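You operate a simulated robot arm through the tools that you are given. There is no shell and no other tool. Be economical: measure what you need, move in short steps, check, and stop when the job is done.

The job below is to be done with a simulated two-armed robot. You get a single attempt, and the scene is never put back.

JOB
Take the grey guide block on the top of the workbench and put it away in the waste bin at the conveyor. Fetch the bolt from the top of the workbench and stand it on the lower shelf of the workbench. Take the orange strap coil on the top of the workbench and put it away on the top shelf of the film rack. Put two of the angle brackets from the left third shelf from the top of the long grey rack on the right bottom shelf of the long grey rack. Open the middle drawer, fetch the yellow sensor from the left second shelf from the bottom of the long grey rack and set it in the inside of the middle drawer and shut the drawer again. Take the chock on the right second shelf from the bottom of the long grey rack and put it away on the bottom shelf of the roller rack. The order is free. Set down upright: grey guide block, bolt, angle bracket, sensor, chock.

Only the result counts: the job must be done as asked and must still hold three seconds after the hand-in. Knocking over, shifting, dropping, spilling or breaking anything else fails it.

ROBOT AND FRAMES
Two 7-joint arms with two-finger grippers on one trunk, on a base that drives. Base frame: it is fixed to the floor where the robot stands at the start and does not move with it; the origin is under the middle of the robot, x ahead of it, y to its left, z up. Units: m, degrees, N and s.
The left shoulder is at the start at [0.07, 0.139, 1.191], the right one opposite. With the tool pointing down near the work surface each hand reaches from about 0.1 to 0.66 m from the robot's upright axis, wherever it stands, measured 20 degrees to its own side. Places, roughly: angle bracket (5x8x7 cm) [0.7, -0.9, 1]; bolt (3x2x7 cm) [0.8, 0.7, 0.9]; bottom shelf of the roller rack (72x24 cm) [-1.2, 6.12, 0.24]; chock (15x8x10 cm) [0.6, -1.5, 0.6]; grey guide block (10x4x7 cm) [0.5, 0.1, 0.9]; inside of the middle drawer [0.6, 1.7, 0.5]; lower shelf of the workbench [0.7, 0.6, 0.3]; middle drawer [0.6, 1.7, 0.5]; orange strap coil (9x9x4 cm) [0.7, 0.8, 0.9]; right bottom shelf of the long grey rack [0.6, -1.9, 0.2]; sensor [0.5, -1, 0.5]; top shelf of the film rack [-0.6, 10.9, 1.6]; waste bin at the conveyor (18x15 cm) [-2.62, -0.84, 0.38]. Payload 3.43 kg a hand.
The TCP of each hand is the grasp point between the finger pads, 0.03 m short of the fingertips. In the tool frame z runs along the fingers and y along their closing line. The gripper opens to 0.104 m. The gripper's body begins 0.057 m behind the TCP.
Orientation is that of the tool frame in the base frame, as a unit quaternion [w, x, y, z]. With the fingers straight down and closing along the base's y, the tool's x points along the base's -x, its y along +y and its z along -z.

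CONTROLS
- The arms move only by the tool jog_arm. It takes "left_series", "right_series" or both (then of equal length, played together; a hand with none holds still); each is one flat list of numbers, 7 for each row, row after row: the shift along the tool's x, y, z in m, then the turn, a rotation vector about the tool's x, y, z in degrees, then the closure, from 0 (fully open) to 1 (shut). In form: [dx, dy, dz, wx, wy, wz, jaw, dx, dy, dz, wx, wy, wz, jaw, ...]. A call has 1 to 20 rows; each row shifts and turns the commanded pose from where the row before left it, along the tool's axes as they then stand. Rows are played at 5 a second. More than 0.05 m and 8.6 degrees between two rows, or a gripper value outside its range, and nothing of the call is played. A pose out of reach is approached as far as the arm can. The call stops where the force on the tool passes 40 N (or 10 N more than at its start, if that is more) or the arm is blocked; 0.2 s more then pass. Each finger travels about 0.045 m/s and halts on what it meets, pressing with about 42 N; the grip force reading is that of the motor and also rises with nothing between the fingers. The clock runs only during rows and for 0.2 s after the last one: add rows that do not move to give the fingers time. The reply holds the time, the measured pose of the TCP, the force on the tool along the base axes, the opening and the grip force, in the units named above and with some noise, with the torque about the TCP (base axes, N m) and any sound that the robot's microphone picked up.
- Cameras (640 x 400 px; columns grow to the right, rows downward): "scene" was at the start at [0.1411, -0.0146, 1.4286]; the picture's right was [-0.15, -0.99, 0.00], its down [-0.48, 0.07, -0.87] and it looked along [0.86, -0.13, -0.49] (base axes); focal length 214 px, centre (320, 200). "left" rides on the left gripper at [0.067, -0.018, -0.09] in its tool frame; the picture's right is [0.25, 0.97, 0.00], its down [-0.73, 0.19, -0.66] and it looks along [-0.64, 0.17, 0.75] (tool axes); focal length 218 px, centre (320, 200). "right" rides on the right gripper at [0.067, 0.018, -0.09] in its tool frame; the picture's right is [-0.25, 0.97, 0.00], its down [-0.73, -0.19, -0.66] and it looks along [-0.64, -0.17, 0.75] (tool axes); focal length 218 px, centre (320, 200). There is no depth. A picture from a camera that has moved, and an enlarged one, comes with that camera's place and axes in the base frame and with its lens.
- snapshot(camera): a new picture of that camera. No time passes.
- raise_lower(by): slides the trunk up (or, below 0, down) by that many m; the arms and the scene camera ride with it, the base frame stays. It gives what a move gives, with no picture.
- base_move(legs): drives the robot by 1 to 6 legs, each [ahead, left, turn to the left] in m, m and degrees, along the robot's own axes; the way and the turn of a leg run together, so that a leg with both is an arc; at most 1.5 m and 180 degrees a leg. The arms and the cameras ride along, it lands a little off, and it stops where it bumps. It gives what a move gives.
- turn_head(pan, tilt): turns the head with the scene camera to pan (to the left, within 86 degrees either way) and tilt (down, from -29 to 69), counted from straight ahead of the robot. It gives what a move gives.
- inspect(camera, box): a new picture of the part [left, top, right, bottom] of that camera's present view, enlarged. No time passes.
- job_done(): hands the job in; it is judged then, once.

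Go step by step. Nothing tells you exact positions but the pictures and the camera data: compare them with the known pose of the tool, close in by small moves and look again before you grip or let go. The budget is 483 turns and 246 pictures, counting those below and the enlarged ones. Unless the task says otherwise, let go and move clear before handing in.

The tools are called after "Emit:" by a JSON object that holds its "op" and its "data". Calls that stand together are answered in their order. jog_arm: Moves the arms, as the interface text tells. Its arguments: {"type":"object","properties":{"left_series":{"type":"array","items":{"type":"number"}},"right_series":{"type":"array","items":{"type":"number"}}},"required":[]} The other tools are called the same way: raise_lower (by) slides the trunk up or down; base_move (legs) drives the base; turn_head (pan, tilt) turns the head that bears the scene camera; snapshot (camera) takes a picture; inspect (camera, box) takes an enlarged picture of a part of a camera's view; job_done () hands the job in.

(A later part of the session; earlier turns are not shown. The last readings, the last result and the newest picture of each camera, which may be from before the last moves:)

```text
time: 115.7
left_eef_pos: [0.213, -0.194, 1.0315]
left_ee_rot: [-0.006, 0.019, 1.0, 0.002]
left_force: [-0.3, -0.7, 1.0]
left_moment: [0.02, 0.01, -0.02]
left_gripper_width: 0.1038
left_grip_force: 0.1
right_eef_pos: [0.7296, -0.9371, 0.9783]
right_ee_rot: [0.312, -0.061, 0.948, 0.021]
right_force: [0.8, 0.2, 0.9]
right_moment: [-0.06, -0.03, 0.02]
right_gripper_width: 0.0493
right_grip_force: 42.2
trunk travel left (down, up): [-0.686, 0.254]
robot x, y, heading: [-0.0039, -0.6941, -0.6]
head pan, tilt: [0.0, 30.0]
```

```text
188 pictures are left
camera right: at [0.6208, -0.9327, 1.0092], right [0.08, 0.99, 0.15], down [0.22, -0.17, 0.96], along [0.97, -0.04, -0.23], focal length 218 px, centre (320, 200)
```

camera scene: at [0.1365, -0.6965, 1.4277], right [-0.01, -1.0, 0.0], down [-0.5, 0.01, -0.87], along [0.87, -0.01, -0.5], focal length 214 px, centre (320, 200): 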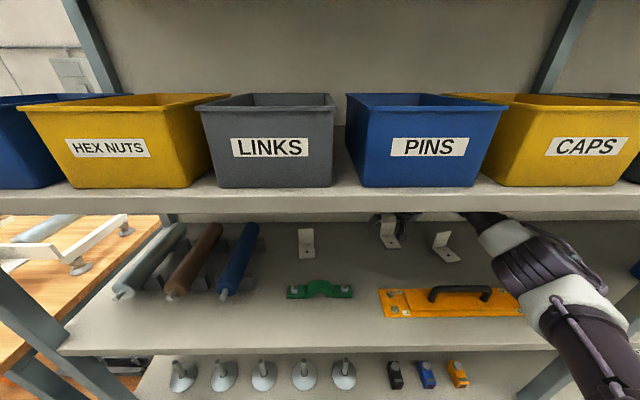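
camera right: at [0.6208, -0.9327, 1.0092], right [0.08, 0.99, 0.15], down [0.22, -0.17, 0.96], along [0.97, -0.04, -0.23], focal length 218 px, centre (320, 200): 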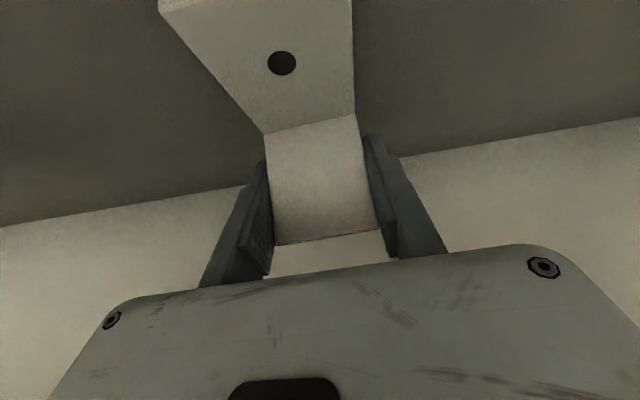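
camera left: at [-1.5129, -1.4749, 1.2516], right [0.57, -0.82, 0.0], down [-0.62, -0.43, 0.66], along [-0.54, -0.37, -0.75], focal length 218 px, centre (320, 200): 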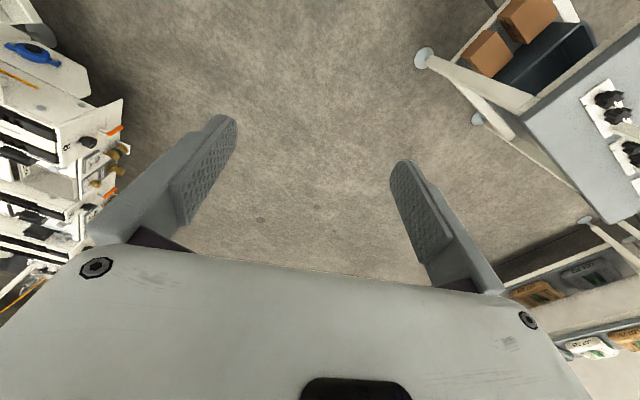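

Gripped (4.9 cm). Lift 4 cm and back straight out.

Emit:
{"op": "jog_arm", "data": {"right_series": [-0.0119, 0, -0.016, 0, 0, 0, 1, -0.0119, 0, -0.016, 0, 0, 0, 1, 0, 0, 0, 0, 0, 0, 1]}}

Emit:
{"op": "base_move", "data": {"legs": [[-0.15, 0, 0]]}}

Emit:
{"op": "snapshot", "data": {"camera": "right"}}

Emit:
{"op": "snapshot", "data": {"camera": "scene"}}

```text
time: 116.5
left_eef_pos: [0.2121, -0.1957, 1.03]
left_ee_rot: [-0.006, 0.019, 1.0, 0.003]
left_force: [0.4, -0.8, 0.5]
left_moment: [-0.01, -0.01, -0.02]
left_gripper_width: 0.1037
left_grip_force: 0.0
right_eef_pos: [0.7272, -0.9374, 1.0079]
right_ee_rot: [0.306, -0.062, 0.95, 0.02]
right_force: [0.7, 0.5, -1.5]
right_moment: [0.01, -0.07, 0.03]
right_gripper_width: 0.0496
right_grip_force: 41.8
trunk travel left (down, up): [-0.686, 0.254]
robot x, y, heading: [-0.0046, -0.691, -0.6]
head pan, tilt: [0.0, 30.0]
```

```text
time: 117.8
left_eef_pos: [0.07, -0.1948, 1.0306]
left_ee_rot: [-0.009, 0.019, 1.0, 0.004]
left_force: [0.6, 0.3, 0.6]
left_moment: [0.01, -0.02, -0.03]
left_gripper_width: 0.1038
left_grip_force: 0.1
right_eef_pos: [0.5841, -0.9365, 1.0078]
right_ee_rot: [0.307, -0.06, 0.95, 0.022]
right_force: [-0.5, -0.4, -1.8]
right_moment: [0.0, -0.03, 0.05]
right_gripper_width: 0.0494
right_grip_force: 41.7
trunk travel left (down, up): [-0.686, 0.254]
robot x, y, heading: [-0.1523, -0.694, -0.8]
head pan, tilt: [0.0, 30.0]
```

```text
187 pictures are left
camera right: at [0.4765, -0.9334, 1.0401], right [0.08, 0.99, 0.15], down [0.23, -0.17, 0.96], along [0.97, -0.04, -0.24], focal length 218 px, centre (320, 200)
```

right: 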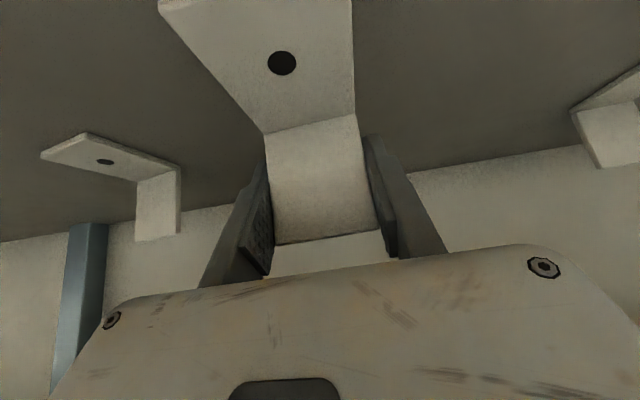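

```text
186 pictures are left
camera scene: at [-0.0027, -0.6981, 1.4263], right [-0.01, -1.0, 0.0], down [-0.5, 0.01, -0.86], along [0.86, -0.01, -0.5], focal length 214 px, centre (320, 200)
```

scene: 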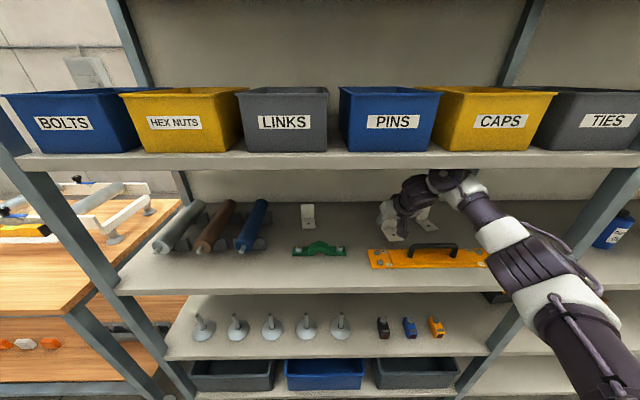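

Slight wrist contact with the shelf above limits height, but the bracket is clear of the bar. Back out straight.

Emit:
{"op": "base_move", "data": {"legs": [[-0.3, 0.01, 0]]}}

Emit:
{"op": "snapshot", "data": {"camera": "scene"}}

```text
time: 119.9
left_eef_pos: [-0.2307, -0.1798, 1.0307]
left_ee_rot: [-0.006, 0.022, 1.0, 0.002]
left_force: [0.9, 0.7, 0.1]
left_moment: [-0.02, 0.0, -0.01]
left_gripper_width: 0.1041
left_grip_force: 0.1
right_eef_pos: [0.281, -0.9253, 1.0123]
right_ee_rot: [0.309, -0.059, 0.949, 0.02]
right_force: [-0.3, 0.7, -1.9]
right_moment: [0.02, -0.04, 0.0]
right_gripper_width: 0.0495
right_grip_force: 41.3
trunk travel left (down, up): [-0.686, 0.254]
robot x, y, heading: [-0.45, -0.6786, -0.9]
head pan, tilt: [0.0, 30.0]
```

```text
185 pictures are left
camera scene: at [-0.3077, -0.6815, 1.4272], right [-0.02, -1.0, 0.0], down [-0.5, 0.01, -0.87], along [0.87, -0.02, -0.5], focal length 214 px, centre (320, 200)
```

scene: 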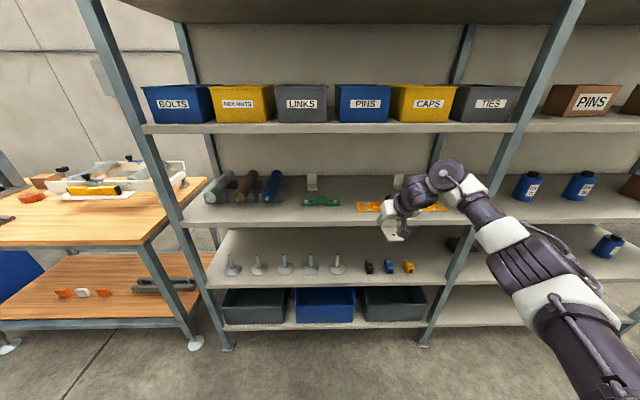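

Out cleanly. Drive right to the right bay and lower the trunk.

Emit:
{"op": "base_move", "data": {"legs": [[0, -0.74, 1]]}}

Emit:
{"op": "raise_lower", "data": {"by": -0.66}}

Emit:
{"op": "snapshot", "data": {"camera": "scene"}}

Emit:
{"op": "snapshot", "data": {"camera": "right"}}

```text
time: 123.8
left_eef_pos: [-0.2451, -0.9085, 1.0303]
left_ee_rot: [-0.007, 0.019, 1.0, 0.002]
left_force: [0.4, 0.1, 0.2]
left_moment: [-0.01, 0.0, 0.01]
left_gripper_width: 0.104
left_grip_force: 0.0
right_eef_pos: [0.272, -1.6495, 1.0135]
right_ee_rot: [0.309, -0.063, 0.949, 0.021]
right_force: [0.6, 0.1, -3.4]
right_moment: [0.02, -0.06, -0.03]
right_gripper_width: 0.0492
right_grip_force: 42.0
trunk travel left (down, up): [-0.686, 0.254]
robot x, y, heading: [-0.4579, -1.4076, -0.5]
head pan, tilt: [0.0, 30.0]
```

```text
refused: -0.66 is not a number from -0.4 to 0.4
```

```text
184 pictures are left
camera scene: at [-0.3187, -1.4111, 1.4274], right [-0.01, -1.0, 0.0], down [-0.5, 0.0, -0.87], along [0.87, -0.01, -0.5], focal length 214 px, centre (320, 200)
```

scene: 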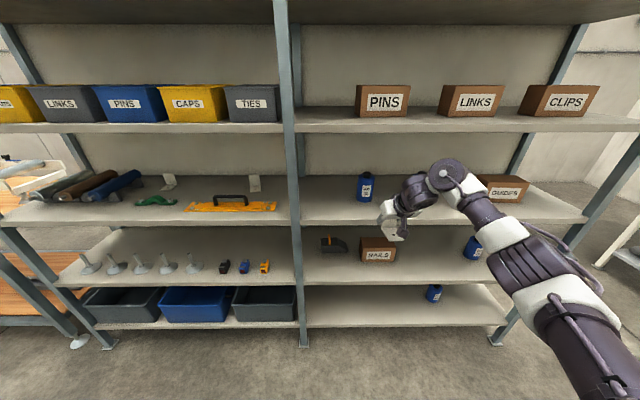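

```text
183 pictures are left
camera right: at [0.1629, -1.6462, 1.0442], right [0.08, 0.99, 0.15], down [0.23, -0.16, 0.96], along [0.97, -0.04, -0.24], focal length 218 px, centre (320, 200)
```

right: 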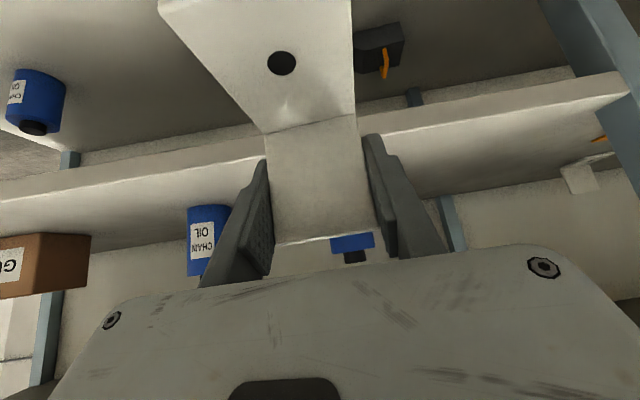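

Emit:
{"op": "raise_lower", "data": {"by": -0.4}}

Emit:
{"op": "raise_lower", "data": {"by": -0.27}}

Emit:
{"op": "snapshot", "data": {"camera": "scene"}}

Emit:
{"op": "snapshot", "data": {"camera": "right"}}

```text
time: 127.7
left_eef_pos: [-0.2457, -0.9084, 0.6314]
left_ee_rot: [-0.006, 0.018, 1.0, 0.002]
left_force: [-0.7, 0.2, -0.4]
left_moment: [0.01, -0.01, 0.0]
left_gripper_width: 0.1041
left_grip_force: 0.1
right_eef_pos: [0.2727, -1.6499, 0.6124]
right_ee_rot: [0.31, -0.063, 0.949, 0.021]
right_force: [0.4, 0.0, -1.9]
right_moment: [-0.01, -0.06, 0.01]
right_gripper_width: 0.0493
right_grip_force: 42.3
trunk travel left (down, up): [-0.286, 0.654]
robot x, y, heading: [-0.461, -1.4081, -0.5]
head pan, tilt: [0.0, 30.0]
```

```text
time: 130.4
left_eef_pos: [-0.2457, -0.9089, 0.3608]
left_ee_rot: [-0.006, 0.019, 1.0, 0.002]
left_force: [0.5, 0.6, 0.5]
left_moment: [0.0, -0.02, -0.02]
left_gripper_width: 0.1039
left_grip_force: 0.1
right_eef_pos: [0.2715, -1.6501, 0.3428]
right_ee_rot: [0.309, -0.062, 0.949, 0.021]
right_force: [0.1, -0.3, -2.1]
right_moment: [0.02, -0.01, 0.0]
right_gripper_width: 0.0494
right_grip_force: 42.3
trunk travel left (down, up): [-0.016, 0.924]
robot x, y, heading: [-0.462, -1.4078, -0.7]
head pan, tilt: [0.0, 30.0]
```

```text
182 pictures are left
camera scene: at [-0.319, -1.4115, 0.7574], right [-0.01, -1.0, 0.0], down [-0.5, 0.0, -0.87], along [0.87, -0.01, -0.5], focal length 214 px, centre (320, 200)
```

scene: 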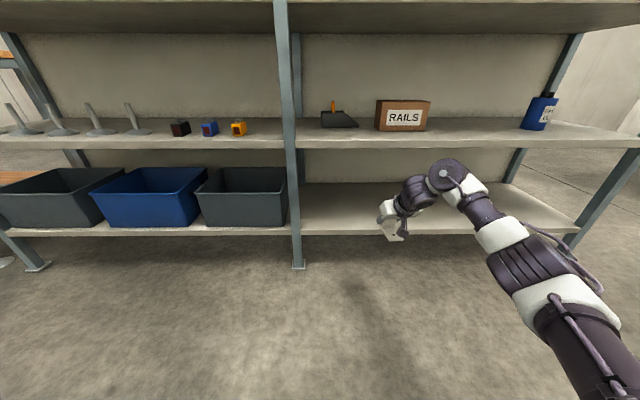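

```text
181 pictures are left
camera right: at [0.1626, -1.6464, 0.3742], right [0.08, 0.99, 0.15], down [0.23, -0.16, 0.96], along [0.97, -0.04, -0.24], focal length 218 px, centre (320, 200)
```

right: 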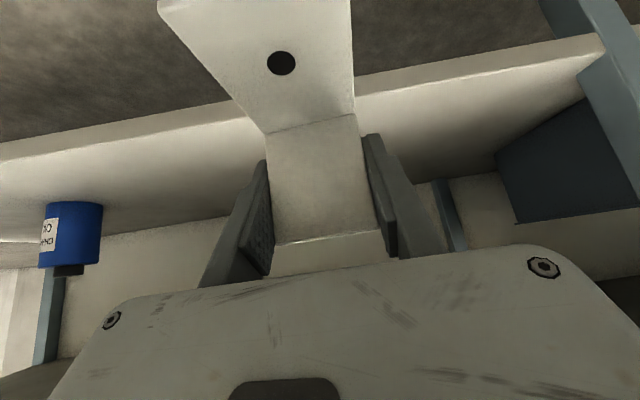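

Emit:
{"op": "inspect", "data": {"camera": "scene", "box": [290, 160, 430, 260]}}

```text
4.00 times, centred on (360, 210) of scene
camera zoom: at [-0.319, -1.4115, 0.7574], right [-0.01, -1.0, 0.0], down [-0.5, 0.0, -0.87], along [0.87, -0.01, -0.5], focal length 858 px, centre (160, 160)
```

zoom: 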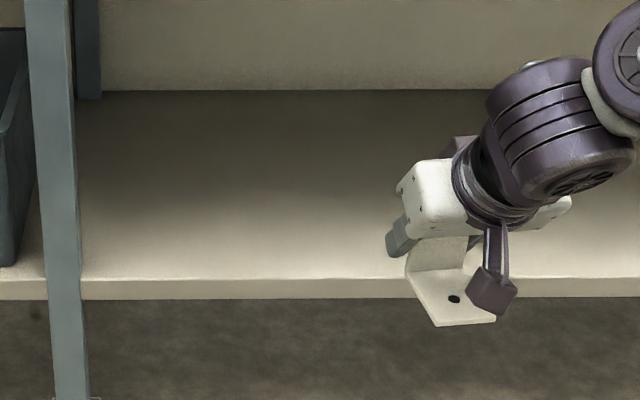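

Shelf surface ≈0.21. Lower the hand to z≈0.275 so the wrist passes under the shelf above, then drive in.

Emit:
{"op": "jog_arm", "data": {"right_series": [0.0134, 0, 0.0183, 0, 0, 0, 1, 0.0134, 0, 0.0183, 0, 0, 0, 1, 0.0134, 0, 0.0183, 0, 0, 0, 1, 0, 0, 0, 0, 0, 0, 1]}}

Emit:
{"op": "base_move", "data": {"legs": [[0.25, 0, 0.5]]}}

Emit:
{"op": "snapshot", "data": {"camera": "scene"}}

Emit:
{"op": "snapshot", "data": {"camera": "right"}}

```text
time: 131.4
left_eef_pos: [-0.2447, -0.9092, 0.3615]
left_ee_rot: [-0.006, 0.019, 1.0, 0.002]
left_force: [0.1, -0.1, 0.2]
left_moment: [-0.01, -0.03, 0.01]
left_gripper_width: 0.104
left_grip_force: 0.1
right_eef_pos: [0.2721, -1.6489, 0.2764]
right_ee_rot: [0.308, -0.062, 0.949, 0.021]
right_force: [-0.1, -0.1, -2.4]
right_moment: [0.03, -0.02, 0.0]
right_gripper_width: 0.0493
right_grip_force: 42.4
trunk travel left (down, up): [-0.016, 0.924]
robot x, y, heading: [-0.464, -1.4086, -0.7]
head pan, tilt: [0.0, 30.0]
```

```text
time: 133.2
left_eef_pos: [-0.0087, -0.9077, 0.3609]
left_ee_rot: [-0.007, 0.012, 1.0, 0.002]
left_force: [0.8, -0.1, -0.4]
left_moment: [0.0, 0.0, 0.05]
left_gripper_width: 0.1039
left_grip_force: 0.1
right_eef_pos: [0.5187, -1.6386, 0.2754]
right_ee_rot: [0.309, -0.068, 0.948, 0.023]
right_force: [-0.3, 1.0, -1.4]
right_moment: [0.0, -0.04, -0.03]
right_gripper_width: 0.0494
right_grip_force: 42.2
trunk travel left (down, up): [-0.016, 0.924]
robot x, y, heading: [-0.2174, -1.415, 0.2]
head pan, tilt: [0.0, 30.0]
```

```text
179 pictures are left
camera scene: at [-0.0752, -1.4105, 0.7574], right [0.0, -1.0, 0.0], down [-0.5, 0.0, -0.87], along [0.87, 0.0, -0.5], focal length 214 px, centre (320, 200)
```

scene: 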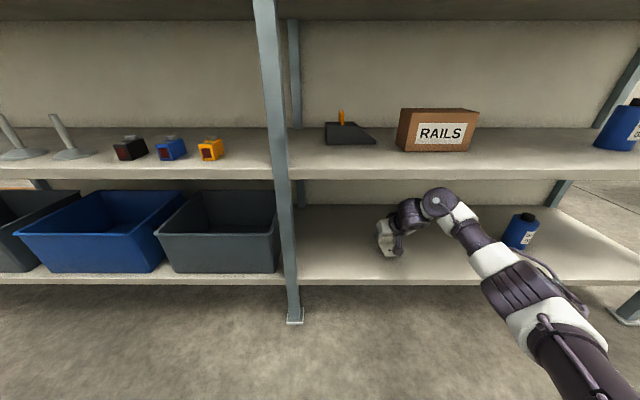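

```text
178 pictures are left
camera right: at [0.4097, -1.6379, 0.3067], right [0.06, 0.99, 0.15], down [0.23, -0.16, 0.96], along [0.97, -0.03, -0.24], focal length 218 px, centre (320, 200)
```

right: 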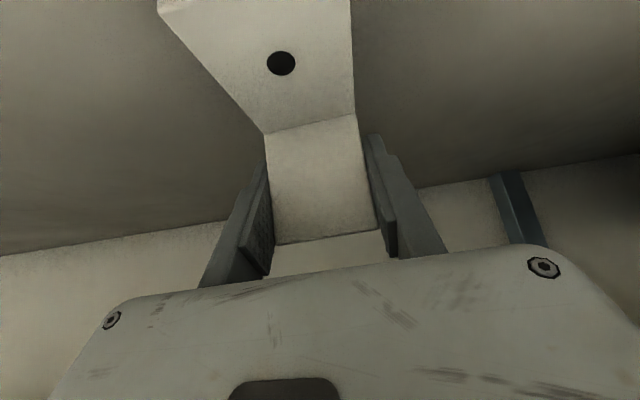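

Lowering to the shelf in small steps.

Emit:
{"op": "jog_arm", "data": {"right_series": [0.0059, 0, 0.0081, 0, 0, 0, 1, 0.0047, 0, 0.0065, 0, 0, 0, 1, 0.0018, 0, 0.0024, 0, 0, 0, 1, 0.0012, 0, 0.0016, 0, 0, 0, 1, 0.0012, 0, 0.0016, 0, 0, 0, 1, 0, 0, 0, 0, 0, 0, 1]}}

Emit:
{"op": "inspect", "data": {"camera": "scene", "box": [350, 180, 450, 280]}}

```text
time: 134.6
left_eef_pos: [-0.0102, -0.9066, 0.3603]
left_ee_rot: [-0.003, 0.011, 1.0, 0.0]
left_force: [-0.2, 0.7, 0.1]
left_moment: [-0.03, 0.0, -0.03]
left_gripper_width: 0.1041
left_grip_force: 0.1
right_eef_pos: [0.5208, -1.6401, 0.2587]
right_ee_rot: [0.315, -0.068, 0.947, 0.022]
right_force: [-7.3, 0.9, 36.2]
right_moment: [-0.14, 0.62, 0.0]
right_gripper_width: 0.049
right_grip_force: 42.0
trunk travel left (down, up): [-0.016, 0.924]
robot x, y, heading: [-0.2204, -1.409, 0.2]
head pan, tilt: [0.0, 30.0]
```

```text
4.00 times, centred on (400, 230) of scene
camera zoom: at [-0.0789, -1.4093, 0.7584], right [0.0, -1.0, 0.0], down [-0.5, 0.0, -0.87], along [0.87, 0.0, -0.5], focal length 858 px, centre (0, 80)
```

zoom: 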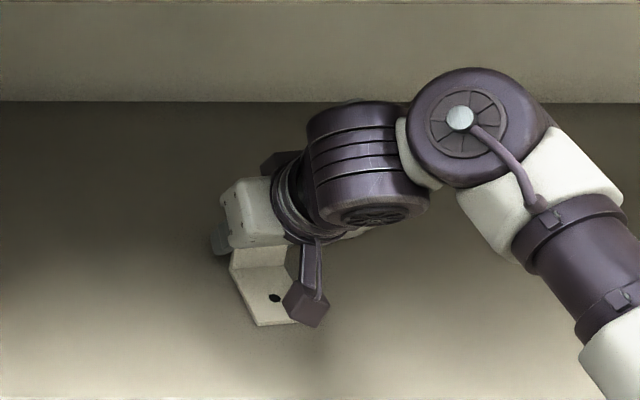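

Firm contact; ease 3 mm, open, and check.

Emit:
{"op": "jog_arm", "data": {"right_series": [-0.0016, 0, -0.0022, 0, 0, 0, 1, 0, 0, 0, 0, 0, 0, 0.45, 0, 0, 0, 0, 0, 0, 0.3, 0, 0, 0, 0, 0, 0, 0.2, 0, 0, 0, 0, 0, 0, 0.2]}}

Emit:
{"op": "snapshot", "data": {"camera": "right"}}

```text
time: 135.8
left_eef_pos: [-0.0086, -0.9063, 0.3615]
left_ee_rot: [-0.005, 0.01, 1.0, 0.003]
left_force: [-0.2, -0.2, 0.0]
left_moment: [0.02, -0.01, -0.02]
left_gripper_width: 0.1042
left_grip_force: 0.0
right_eef_pos: [0.5175, -1.6395, 0.2547]
right_ee_rot: [0.31, -0.069, 0.948, 0.022]
right_force: [-6.5, -7.2, 10.7]
right_moment: [-0.22, 0.15, -0.08]
right_gripper_width: 0.0798
right_grip_force: 0.0
trunk travel left (down, up): [-0.016, 0.924]
robot x, y, heading: [-0.2153, -1.4112, 0.1]
head pan, tilt: [0.0, 30.0]
```

```text
176 pictures are left
camera right: at [0.4092, -1.6381, 0.286], right [0.06, 0.99, 0.15], down [0.23, -0.16, 0.96], along [0.97, -0.03, -0.23], focal length 218 px, centre (320, 200)
```

right: 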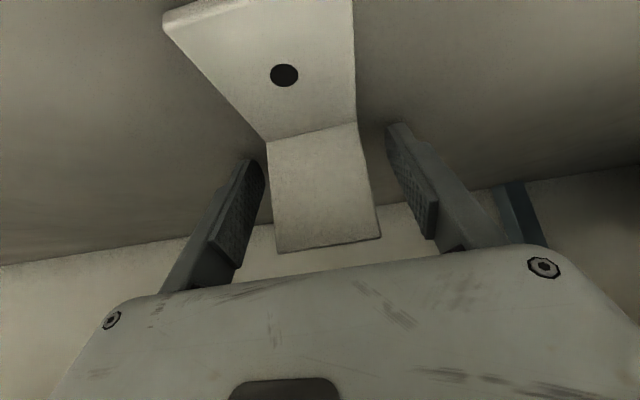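

Bracket stands free; fingertips barely touch the shelf. Lift 1.2 cm and back out.

Emit:
{"op": "jog_arm", "data": {"right_series": [-0.0071, 0, -0.0097, 0, 0, 0, 0, 0, 0, 0, 0, 0, 0, 0, 0, 0, 0, 0, 0, 0, 0]}}

Emit:
{"op": "base_move", "data": {"legs": [[-0.3, 0, 0]]}}

Emit:
{"op": "snapshot", "data": {"camera": "scene"}}

```text
time: 136.6
left_eef_pos: [-0.0094, -0.9076, 0.3614]
left_ee_rot: [-0.006, 0.011, 1.0, 0.002]
left_force: [-0.3, -0.4, -0.2]
left_moment: [0.0, 0.04, 0.01]
left_gripper_width: 0.1041
left_grip_force: 0.2
right_eef_pos: [0.5182, -1.6399, 0.266]
right_ee_rot: [0.308, -0.069, 0.948, 0.024]
right_force: [-0.5, -0.3, -0.8]
right_moment: [0.02, 0.0, 0.0]
right_gripper_width: 0.1041
right_grip_force: 0.1
trunk travel left (down, up): [-0.016, 0.924]
robot x, y, heading: [-0.2175, -1.4082, 0.3]
head pan, tilt: [0.0, 30.0]
```

```text
time: 138.7
left_eef_pos: [-0.3123, -0.9082, 0.3609]
left_ee_rot: [-0.006, 0.011, 1.0, 0.001]
left_force: [0.9, 0.0, 0.6]
left_moment: [-0.03, 0.02, 0.0]
left_gripper_width: 0.1038
left_grip_force: 0.1
right_eef_pos: [0.2158, -1.6394, 0.2646]
right_ee_rot: [0.309, -0.07, 0.948, 0.024]
right_force: [-0.3, -0.2, 0.6]
right_moment: [-0.01, -0.02, 0.01]
right_gripper_width: 0.104
right_grip_force: 0.0
trunk travel left (down, up): [-0.016, 0.924]
robot x, y, heading: [-0.5165, -1.4088, 0.4]
head pan, tilt: [0.0, 30.0]
```

```text
175 pictures are left
camera scene: at [-0.3778, -1.4115, 0.7574], right [0.01, -1.0, 0.0], down [-0.5, 0.0, -0.87], along [0.87, 0.0, -0.5], focal length 214 px, centre (320, 200)
```

scene: 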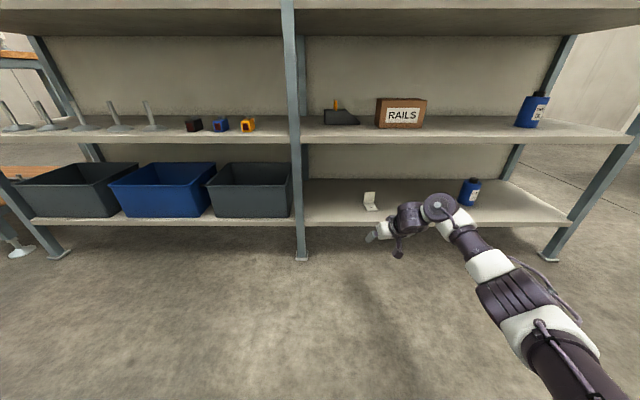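

Bracket 1 placed upright. Now raise the trunk, drive to bracket #1 at (0.70,−0.656), and increase pitch to ~50° to keep the wrist lower.

Emit:
{"op": "raise_lower", "data": {"by": 0.4}}

Emit:
{"op": "raise_lower", "data": {"by": 0.31}}

Emit:
{"op": "jog_arm", "data": {"right_series": [0, 0, 0, 0, -7, 0, 0, 0, 0, 0, 0, -7, 0, 0, 0, 0, 0, -3.1, 0, -2.6, 0, 0, 0, 0, 0, 0, 0, 0]}}

Emit:
{"op": "base_move", "data": {"legs": [[0.1, 0.98, 0]]}}

Emit:
{"op": "snapshot", "data": {"camera": "scene"}}

```text
time: 142.5
left_eef_pos: [-0.3127, -0.9078, 0.7617]
left_ee_rot: [-0.006, 0.01, 1.0, 0.001]
left_force: [-0.2, -0.1, -0.6]
left_moment: [0.02, -0.01, 0.02]
left_gripper_width: 0.1038
left_grip_force: 0.1
right_eef_pos: [0.2164, -1.6413, 0.6654]
right_ee_rot: [0.309, -0.07, 0.948, 0.023]
right_force: [0.8, 0.9, -0.1]
right_moment: [-0.01, -0.03, 0.01]
right_gripper_width: 0.1043
right_grip_force: 0.1
trunk travel left (down, up): [-0.416, 0.524]
robot x, y, heading: [-0.5187, -1.4089, 0.3]
head pan, tilt: [0.0, 30.0]
```

```text
time: 145.6
left_eef_pos: [-0.3125, -0.9081, 1.0704]
left_ee_rot: [-0.006, 0.011, 1.0, 0.002]
left_force: [-0.4, 0.3, 0.4]
left_moment: [0.01, 0.0, 0.0]
left_gripper_width: 0.1037
left_grip_force: 0.1
right_eef_pos: [0.2162, -1.639, 0.9764]
right_ee_rot: [0.309, -0.069, 0.948, 0.023]
right_force: [0.3, 0.8, 0.0]
right_moment: [-0.02, 0.03, 0.01]
right_gripper_width: 0.1041
right_grip_force: 0.0
trunk travel left (down, up): [-0.726, 0.214]
robot x, y, heading: [-0.5169, -1.4107, 0.5]
head pan, tilt: [0.0, 30.0]
```

```text
time: 146.6
left_eef_pos: [-0.3119, -0.9078, 1.0707]
left_ee_rot: [-0.006, 0.011, 1.0, 0.002]
left_force: [0.0, 0.1, -0.5]
left_moment: [0.03, 0.01, 0.01]
left_gripper_width: 0.1039
left_grip_force: 0.1
right_eef_pos: [0.218, -1.64, 0.9759]
right_ee_rot: [0.421, -0.098, 0.901, 0.046]
right_force: [0.6, 1.2, 0.0]
right_moment: [0.01, -0.01, 0.02]
right_gripper_width: 0.104
right_grip_force: 0.1
trunk travel left (down, up): [-0.726, 0.214]
robot x, y, heading: [-0.5178, -1.4107, 0.5]
head pan, tilt: [0.0, 30.0]
```

```text
time: 151.7
left_eef_pos: [-0.2188, 0.0706, 1.0698]
left_ee_rot: [-0.006, 0.009, 1.0, 0.001]
left_force: [-0.2, -0.2, 0.4]
left_moment: [-0.02, 0.01, 0.0]
left_gripper_width: 0.1042
left_grip_force: 0.0
right_eef_pos: [0.3123, -0.6588, 0.9747]
right_ee_rot: [0.421, -0.099, 0.9, 0.046]
right_force: [-0.3, -1.2, 0.8]
right_moment: [0.01, 0.02, 0.01]
right_gripper_width: 0.1037
right_grip_force: 0.1
trunk travel left (down, up): [-0.726, 0.214]
robot x, y, heading: [-0.4236, -0.4336, 0.6]
head pan, tilt: [0.0, 30.0]
```

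```text
174 pictures are left
camera scene: at [-0.283, -0.4328, 1.4674], right [0.01, -1.0, 0.0], down [-0.5, 0.0, -0.87], along [0.87, 0.01, -0.5], focal length 214 px, centre (320, 200)
```

scene: 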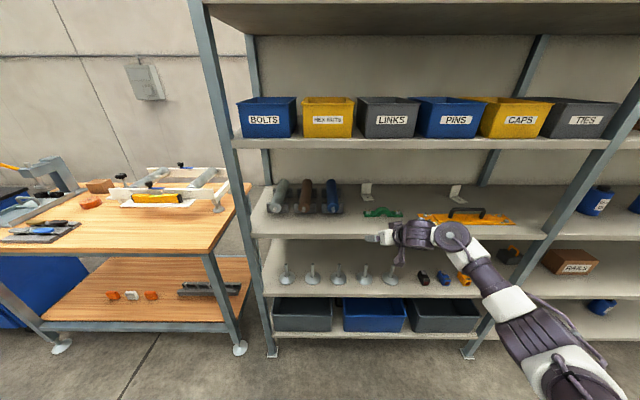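

Emit:
{"op": "raise_lower", "data": {"by": 0.045}}

Emit:
{"op": "inspect", "data": {"camera": "scene", "box": [340, 170, 430, 226]}}

Emit:
{"op": "snapshot", "data": {"camera": "right"}}

```text
time: 152.6
left_eef_pos: [-0.2192, 0.0708, 1.1169]
left_ee_rot: [-0.006, 0.009, 1.0, 0.002]
left_force: [-0.1, 0.6, -0.6]
left_moment: [0.0, 0.0, 0.02]
left_gripper_width: 0.1041
left_grip_force: 0.0
right_eef_pos: [0.3124, -0.6585, 1.0204]
right_ee_rot: [0.422, -0.1, 0.9, 0.048]
right_force: [-0.4, -0.9, 0.3]
right_moment: [-0.03, -0.02, 0.01]
right_gripper_width: 0.1041
right_grip_force: 0.0
trunk travel left (down, up): [-0.771, 0.169]
robot x, y, heading: [-0.4219, -0.4316, 0.5]
head pan, tilt: [0.0, 30.0]
```

```text
7.11 times, centred on (385, 198) of scene
camera zoom: at [-0.2826, -0.4323, 1.5124], right [0.01, -1.0, 0.0], down [-0.5, 0.0, -0.87], along [0.87, 0.01, -0.5], focal length 1525 px, centre (-142, 214)
```

zoom: 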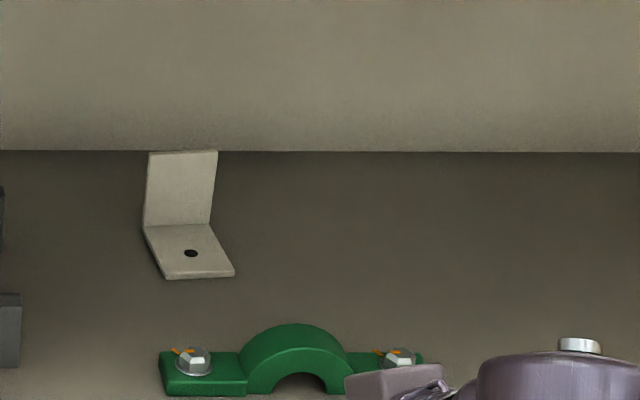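

```text
172 pictures are left
camera right: at [0.1991, -0.6665, 1.0251], right [-0.05, 0.98, 0.19], down [0.01, -0.19, 0.98], along [1.0, 0.05, 0.0], focal length 218 px, centre (320, 200)
```

right: 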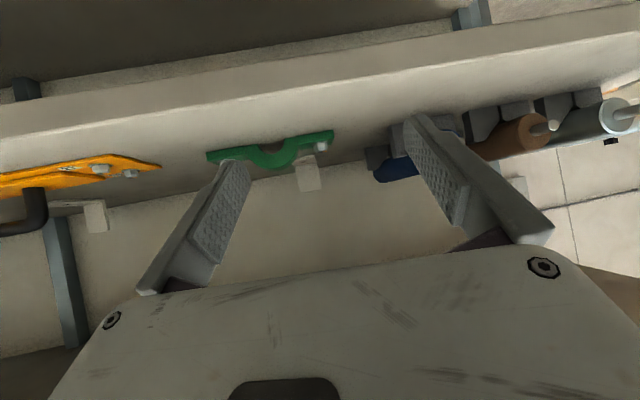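

Bracket 1: foot centre ≈(0.699,−0.658), yaw ≈4°. Adjust hand yaw by −8.5° and drive in partway.

Emit:
{"op": "jog_arm", "data": {"right_series": [0, 0, 0, 6.5, 0, 5.5, 0, 0, 0, 0, 0, 0, 0, 0]}}

Emit:
{"op": "base_move", "data": {"legs": [[0.27, 0, -0.5]]}}

Emit:
{"op": "snapshot", "data": {"camera": "right"}}

Emit:
{"op": "snapshot", "data": {"camera": "scene"}}

```text
time: 153.2
left_eef_pos: [-0.22, 0.0707, 1.1157]
left_ee_rot: [-0.006, 0.009, 1.0, 0.002]
left_force: [0.3, 0.4, 0.2]
left_moment: [-0.03, -0.03, -0.01]
left_gripper_width: 0.1041
left_grip_force: 0.1
right_eef_pos: [0.3122, -0.6602, 1.0211]
right_ee_rot: [0.422, -0.032, 0.906, 0.017]
right_force: [-0.2, 0.5, -0.2]
right_moment: [0.0, 0.01, -0.06]
right_gripper_width: 0.1039
right_grip_force: 0.1
trunk travel left (down, up): [-0.771, 0.169]
robot x, y, heading: [-0.4255, -0.4318, 0.6]
head pan, tilt: [0.0, 30.0]
```

```text
time: 155.1
left_eef_pos: [0.0549, 0.072, 1.1163]
left_ee_rot: [-0.006, 0.011, 1.0, 0.001]
left_force: [0.2, 0.4, -0.4]
left_moment: [-0.01, -0.02, 0.03]
left_gripper_width: 0.104
left_grip_force: 0.1
right_eef_pos: [0.5833, -0.6615, 1.0227]
right_ee_rot: [0.423, -0.029, 0.905, 0.014]
right_force: [0.1, 0.2, -0.4]
right_moment: [0.01, -0.03, -0.02]
right_gripper_width: 0.104
right_grip_force: 0.2
trunk travel left (down, up): [-0.771, 0.169]
robot x, y, heading: [-0.1506, -0.4321, 0.1]
head pan, tilt: [0.0, 30.0]
```

```text
171 pictures are left
camera right: at [0.4691, -0.6512, 1.0262], right [0.1, 0.98, 0.2], down [-0.02, -0.19, 0.98], along [0.99, -0.1, 0.0], focal length 218 px, centre (320, 200)
```

right: 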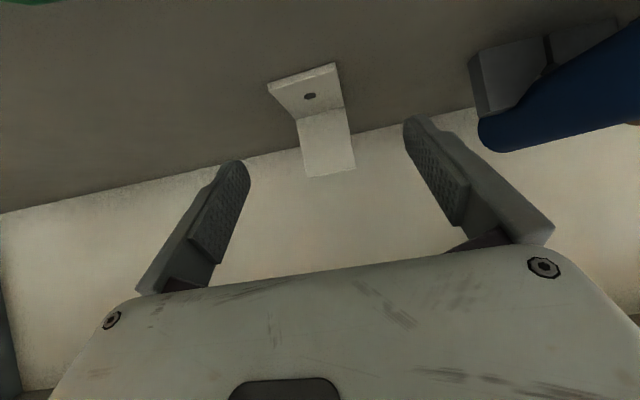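

```text
170 pictures are left
camera scene: at [-0.012, -0.4314, 1.5126], right [0.0, -1.0, 0.0], down [-0.5, 0.0, -0.87], along [0.87, 0.0, -0.5], focal length 214 px, centre (320, 200)
```

scene: 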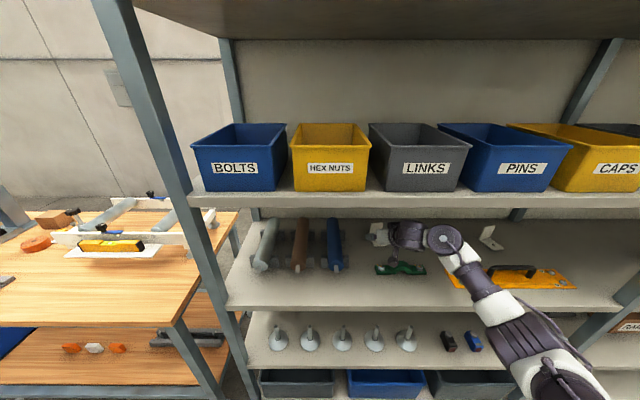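

Clean so far. Advance another 0.105 with 5 mm left.

Emit:
{"op": "base_move", "data": {"legs": [[0.105, 0.005, 0]]}}

Emit:
{"op": "snapshot", "data": {"camera": "right"}}

```text
time: 156.3
left_eef_pos: [0.1569, 0.0778, 1.1163]
left_ee_rot: [-0.005, 0.011, 1.0, 0.003]
left_force: [-0.4, -0.5, 0.7]
left_moment: [0.01, -0.01, -0.01]
left_gripper_width: 0.1039
left_grip_force: 0.1
right_eef_pos: [0.686, -0.6559, 1.0216]
right_ee_rot: [0.423, -0.031, 0.905, 0.015]
right_force: [0.6, -0.4, 1.0]
right_moment: [0.02, -0.01, 0.01]
right_gripper_width: 0.1039
right_grip_force: 0.0
trunk travel left (down, up): [-0.771, 0.169]
robot x, y, heading: [-0.0456, -0.4242, 0.5]
head pan, tilt: [0.0, 30.0]
```

```text
169 pictures are left
camera right: at [0.5726, -0.6453, 1.0264], right [0.1, 0.98, 0.2], down [-0.02, -0.19, 0.98], along [1.0, -0.1, 0.0], focal length 218 px, centre (320, 200)
```

right: 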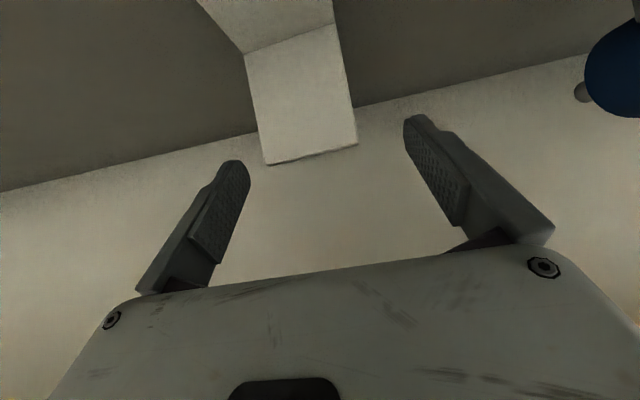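

Aligned. Lower 4.2 cm, close.

Emit:
{"op": "jog_arm", "data": {"right_series": [0.0161, 0, 0.0135, 0, 0, 0, 0, 0.0161, 0, 0.0135, 0, 0, 0, 0, 0, 0, 0, 0, 0, 0, 0, 0, 0, 0, 0, 0, 0, 0.3, 0, 0, 0, 0, 0, 0, 0.5, 0, 0, 0, 0, 0, 0, 1, 0, 0, 0, 0, 0, 0, 1, 0, 0, 0, 0, 0, 0, 1]}}

Emit:
{"op": "snapshot", "data": {"camera": "right"}}

```text
time: 158.1
left_eef_pos: [0.1603, 0.0776, 1.1158]
left_ee_rot: [-0.007, 0.01, 1.0, 0.003]
left_force: [0.8, 0.5, -0.6]
left_moment: [0.0, 0.03, 0.01]
left_gripper_width: 0.1037
left_grip_force: 0.1
right_eef_pos: [0.6868, -0.6557, 0.9786]
right_ee_rot: [0.422, -0.03, 0.906, 0.014]
right_force: [-0.5, 0.3, -0.3]
right_moment: [-0.01, -0.03, -0.04]
right_gripper_width: 0.0494
right_grip_force: 41.7
trunk travel left (down, up): [-0.771, 0.169]
robot x, y, heading: [-0.0481, -0.4239, 0.3]
head pan, tilt: [0.0, 30.0]
```

```text
168 pictures are left
camera right: at [0.5741, -0.6456, 0.9833], right [0.1, 0.98, 0.2], down [-0.02, -0.19, 0.98], along [1.0, -0.1, 0.0], focal length 218 px, centre (320, 200)
```

right: 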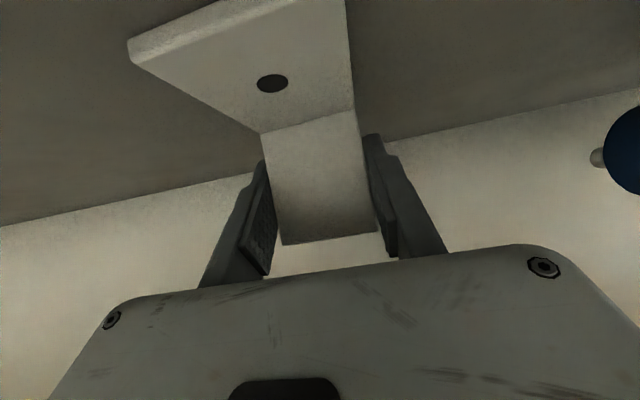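

Gripped. Lift 4.8 cm and check the height reached.

Emit:
{"op": "jog_arm", "data": {"right_series": [-0.0184, 0, -0.0154, 0, 0, 0, 1, -0.0184, 0, -0.0154, 0, 0, 0, 1, 0, 0, 0, 0, 0, 0, 1]}}

Emit:
{"op": "snapshot", "data": {"camera": "scene"}}

```text
time: 158.9
left_eef_pos: [0.1604, 0.0769, 1.1148]
left_ee_rot: [-0.007, 0.011, 1.0, 0.003]
left_force: [0.0, -0.6, 0.4]
left_moment: [0.02, 0.0, -0.01]
left_gripper_width: 0.1039
left_grip_force: 0.0
right_eef_pos: [0.6874, -0.6566, 1.0241]
right_ee_rot: [0.422, -0.03, 0.906, 0.015]
right_force: [-0.1, -0.2, -1.1]
right_moment: [0.0, -0.06, -0.02]
right_gripper_width: 0.0491
right_grip_force: 42.2
trunk travel left (down, up): [-0.771, 0.169]
robot x, y, heading: [-0.0523, -0.4265, 0.5]
head pan, tilt: [0.0, 30.0]
```

```text
167 pictures are left
camera scene: at [0.0938, -0.4263, 1.5123], right [0.0, -1.0, 0.0], down [-0.5, 0.0, -0.87], along [0.87, 0.0, -0.5], focal length 214 px, centre (320, 200)
```

scene: 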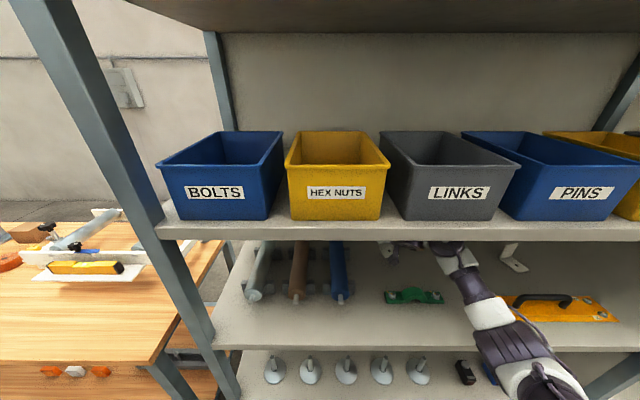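

Bracket bottom ≈0.985, arch ≈0.978: add margin by raising 8 mm and shifting 2.5 cm left, then back out.

Emit:
{"op": "raise_lower", "data": {"by": 0.008}}

Emit:
{"op": "base_move", "data": {"legs": [[0, 0.025, 0]]}}

Emit:
{"op": "snapshot", "data": {"camera": "right"}}

```text
time: 159.4
left_eef_pos: [0.1591, 0.0777, 1.1238]
left_ee_rot: [-0.008, 0.011, 1.0, 0.003]
left_force: [0.3, -0.2, -0.6]
left_moment: [-0.02, 0.03, -0.02]
left_gripper_width: 0.1038
left_grip_force: 0.0
right_eef_pos: [0.6879, -0.6548, 1.0335]
right_ee_rot: [0.422, -0.031, 0.906, 0.015]
right_force: [-0.7, 0.4, -2.6]
right_moment: [0.0, -0.02, -0.05]
right_gripper_width: 0.0492
right_grip_force: 41.7
trunk travel left (down, up): [-0.779, 0.161]
robot x, y, heading: [-0.0494, -0.4251, 0.1]
head pan, tilt: [0.0, 30.0]
```

```text
time: 160.2
left_eef_pos: [0.159, 0.0967, 1.1263]
left_ee_rot: [-0.006, 0.011, 1.0, 0.005]
left_force: [0.1, -0.8, 1.0]
left_moment: [0.09, -0.04, 0.0]
left_gripper_width: 0.1039
left_grip_force: 0.1
right_eef_pos: [0.6886, -0.6371, 1.0318]
right_ee_rot: [0.422, -0.028, 0.906, 0.017]
right_force: [0.7, -0.4, -2.5]
right_moment: [0.04, -0.05, 0.04]
right_gripper_width: 0.0491
right_grip_force: 42.2
trunk travel left (down, up): [-0.779, 0.161]
robot x, y, heading: [-0.0492, -0.4014, 0.0]
head pan, tilt: [0.0, 30.0]
```

```text
166 pictures are left
camera right: at [0.5748, -0.6267, 1.0363], right [0.1, 0.97, 0.2], down [-0.02, -0.2, 0.98], along [0.99, -0.1, 0.0], focal length 218 px, centre (320, 200)
```

right: 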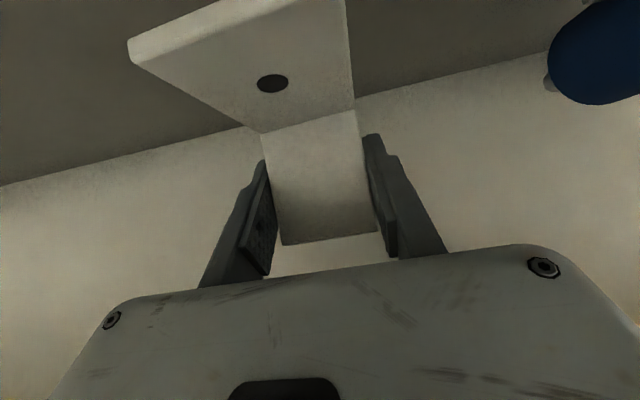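

Emit:
{"op": "base_move", "data": {"legs": [[-0.4, 0, 0]]}}

Emit:
{"op": "snapshot", "data": {"camera": "scene"}}

Emit:
{"op": "snapshot", "data": {"camera": "right"}}

```text
time: 162.7
left_eef_pos: [-0.2366, 0.1009, 1.1233]
left_ee_rot: [-0.007, 0.012, 1.0, 0.003]
left_force: [1.0, -0.2, 0.2]
left_moment: [-0.04, -0.01, -0.05]
left_gripper_width: 0.1042
left_grip_force: 0.0
right_eef_pos: [0.2916, -0.6335, 1.0324]
right_ee_rot: [0.423, -0.029, 0.906, 0.014]
right_force: [-0.8, 0.1, -1.9]
right_moment: [-0.01, -0.06, -0.04]
right_gripper_width: 0.0495
right_grip_force: 41.9
trunk travel left (down, up): [-0.779, 0.161]
robot x, y, heading: [-0.4463, -0.4044, 0.5]
head pan, tilt: [0.0, 30.0]
```

```text
165 pictures are left
camera scene: at [-0.3034, -0.4026, 1.5202], right [0.0, -1.0, 0.0], down [-0.5, 0.0, -0.87], along [0.87, 0.0, -0.5], focal length 214 px, centre (320, 200)
```

scene: 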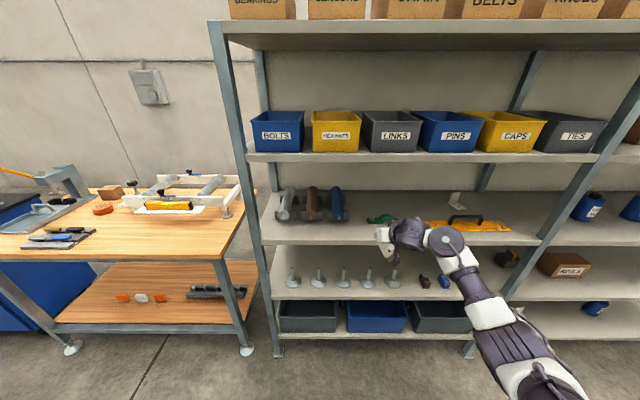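

```text
164 pictures are left
camera right: at [0.1776, -0.6231, 1.0369], right [0.1, 0.98, 0.2], down [-0.02, -0.19, 0.98], along [0.99, -0.1, 0.0], focal length 218 px, centre (320, 200)
```

right: 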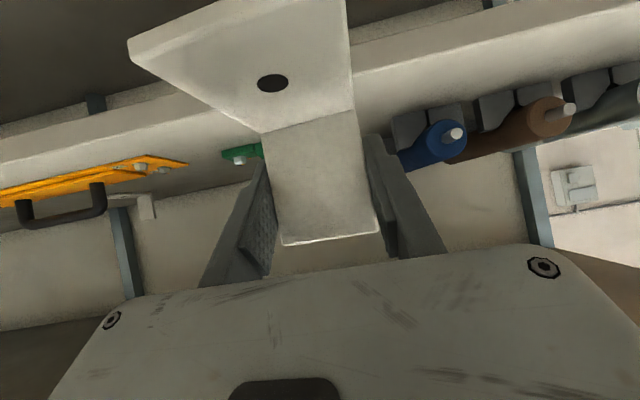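

Both clear. Drive to the right bay for the second placement at y≈−1.78, lower the trunk.

Emit:
{"op": "base_move", "data": {"legs": [[0, -1.15, 0]]}}

Emit:
{"op": "raise_lower", "data": {"by": -0.4}}

Emit:
{"op": "raise_lower", "data": {"by": -0.35}}

Emit:
{"op": "snapshot", "data": {"camera": "scene"}}

```text
time: 168.5
left_eef_pos: [-0.2328, -1.0324, 1.1236]
left_ee_rot: [-0.006, 0.009, 1.0, 0.001]
left_force: [0.3, 0.5, -0.2]
left_moment: [0.01, 0.02, 0.02]
left_gripper_width: 0.1041
left_grip_force: 0.0
right_eef_pos: [0.3012, -1.7625, 1.0329]
right_ee_rot: [0.423, -0.033, 0.906, 0.016]
right_force: [0.3, -0.3, -2.0]
right_moment: [-0.01, -0.09, 0.0]
right_gripper_width: 0.0492
right_grip_force: 41.5
trunk travel left (down, up): [-0.779, 0.161]
robot x, y, heading: [-0.4381, -1.5357, 0.6]
head pan, tilt: [0.0, 30.0]
```

```text
time: 172.4
left_eef_pos: [-0.2333, -1.0335, 0.7241]
left_ee_rot: [-0.006, 0.008, 1.0, 0.002]
left_force: [0.8, -0.6, 0.2]
left_moment: [-0.01, 0.03, -0.01]
left_gripper_width: 0.104
left_grip_force: 0.0
right_eef_pos: [0.3007, -1.764, 0.6338]
right_ee_rot: [0.422, -0.033, 0.906, 0.016]
right_force: [0.3, 0.2, -2.2]
right_moment: [0.01, 0.0, 0.02]
right_gripper_width: 0.0495
right_grip_force: 41.8
trunk travel left (down, up): [-0.379, 0.561]
robot x, y, heading: [-0.4369, -1.5358, 0.6]
head pan, tilt: [0.0, 30.0]
```

```text
time: 175.8
left_eef_pos: [-0.2331, -1.0328, 0.3737]
left_ee_rot: [-0.006, 0.008, 1.0, 0.002]
left_force: [-1.2, 0.8, 0.2]
left_moment: [-0.02, -0.01, 0.02]
left_gripper_width: 0.104
left_grip_force: 0.0
right_eef_pos: [0.3016, -1.763, 0.2825]
right_ee_rot: [0.422, -0.033, 0.906, 0.015]
right_force: [-0.4, 0.1, -2.2]
right_moment: [0.0, -0.06, 0.02]
right_gripper_width: 0.049
right_grip_force: 41.9
trunk travel left (down, up): [-0.029, 0.911]
robot x, y, heading: [-0.4375, -1.5383, 0.7]
head pan, tilt: [0.0, 30.0]
```

```text
163 pictures are left
camera scene: at [-0.296, -1.5371, 0.7704], right [0.01, -1.0, 0.0], down [-0.5, -0.01, -0.87], along [0.87, 0.01, -0.5], focal length 214 px, centre (320, 200)
```

scene: 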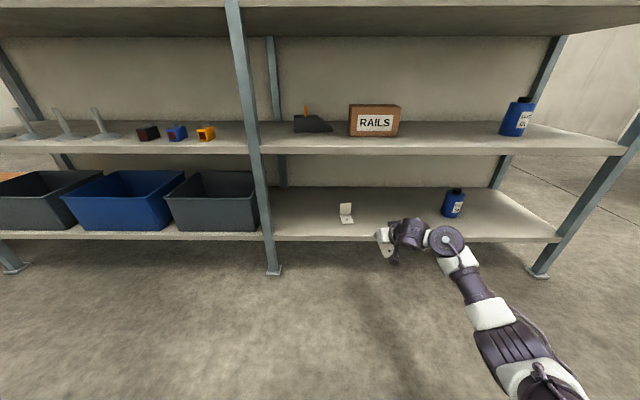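

Emit:
{"op": "base_move", "data": {"legs": [[0.22, -0.02, -0.5]]}}

Emit:
{"op": "jog_arm", "data": {"right_series": [0.0077, 0, 0.0064, 0, 0, 0, 1, 0.0046, 0, 0.0039, 0, 0, 0, 1, 0.0023, 0, 0.0019, 0, 0, 0, 1, 0.0015, 0, 0.0013, 0, 0, 0, 1, 0, 0, 0, 0, 0, 0, 1]}}

Emit:
{"op": "snapshot", "data": {"camera": "right"}}

Emit:
{"op": "inspect", "data": {"camera": "scene", "box": [320, 180, 480, 280]}}

```text
time: 177.5
left_eef_pos: [-0.0106, -1.0522, 0.3741]
left_ee_rot: [-0.007, 0.008, 1.0, 0.002]
left_force: [0.1, 0.2, 0.6]
left_moment: [0.0, -0.01, -0.01]
left_gripper_width: 0.1038
left_grip_force: 0.0
right_eef_pos: [0.5208, -1.7832, 0.2826]
right_ee_rot: [0.422, -0.031, 0.906, 0.015]
right_force: [-0.3, -0.1, -1.3]
right_moment: [-0.01, -0.07, 0.01]
right_gripper_width: 0.0492
right_grip_force: 42.2
trunk travel left (down, up): [-0.029, 0.911]
robot x, y, heading: [-0.2169, -1.5537, 0.7]
head pan, tilt: [0.0, 30.0]
```

```text
time: 178.7
left_eef_pos: [-0.0101, -1.0528, 0.3748]
left_ee_rot: [-0.006, 0.009, 1.0, 0.003]
left_force: [0.4, 0.3, 0.0]
left_moment: [0.02, -0.01, 0.0]
left_gripper_width: 0.1041
left_grip_force: 0.0
right_eef_pos: [0.5208, -1.7846, 0.2616]
right_ee_rot: [0.422, -0.032, 0.906, 0.015]
right_force: [0.6, -0.1, -2.3]
right_moment: [0.04, -0.05, 0.0]
right_gripper_width: 0.0494
right_grip_force: 41.8
trunk travel left (down, up): [-0.029, 0.911]
robot x, y, heading: [-0.2153, -1.5545, 0.5]
head pan, tilt: [0.0, 30.0]
```

```text
162 pictures are left
camera right: at [0.4073, -1.774, 0.2662], right [0.09, 0.98, 0.19], down [-0.02, -0.19, 0.98], along [1.0, -0.1, 0.0], focal length 218 px, centre (320, 200)
```

right: 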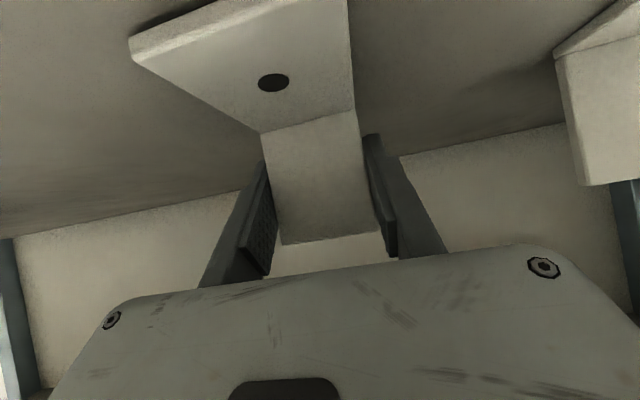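

```text
4.00 times, centred on (400, 230) of scene
camera zoom: at [-0.0747, -1.5553, 0.7704], right [0.01, -1.0, 0.0], down [-0.5, 0.0, -0.87], along [0.87, 0.01, -0.5], focal length 858 px, centre (0, 80)
```

zoom: 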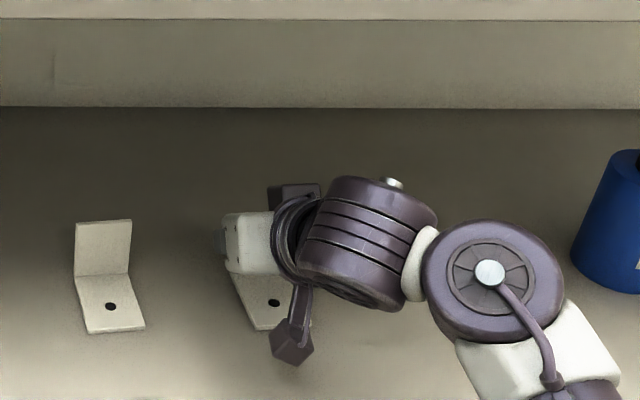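

Not touching yet. A few more millimetres.

Emit:
{"op": "jog_arm", "data": {"right_series": [0.0012, 0, 0.001, 0, 0, 0, 1, 0.0012, 0, 0.001, 0, 0, 0, 1, 0, 0, 0, 0, 0, 0, 1]}}

```text
time: 179.5
left_eef_pos: [-0.0109, -1.0515, 0.3749]
left_ee_rot: [-0.006, 0.009, 1.0, 0.002]
left_force: [-0.5, 1.1, 0.0]
left_moment: [0.02, 0.02, 0.03]
left_gripper_width: 0.104
left_grip_force: 0.1
right_eef_pos: [0.5204, -1.7846, 0.2593]
right_ee_rot: [0.424, -0.032, 0.905, 0.015]
right_force: [0.7, -0.9, 1.1]
right_moment: [-0.14, 0.15, 0.03]
right_gripper_width: 0.0492
right_grip_force: 42.1
trunk travel left (down, up): [-0.029, 0.911]
robot x, y, heading: [-0.2182, -1.557, 0.5]
head pan, tilt: [0.0, 30.0]
```

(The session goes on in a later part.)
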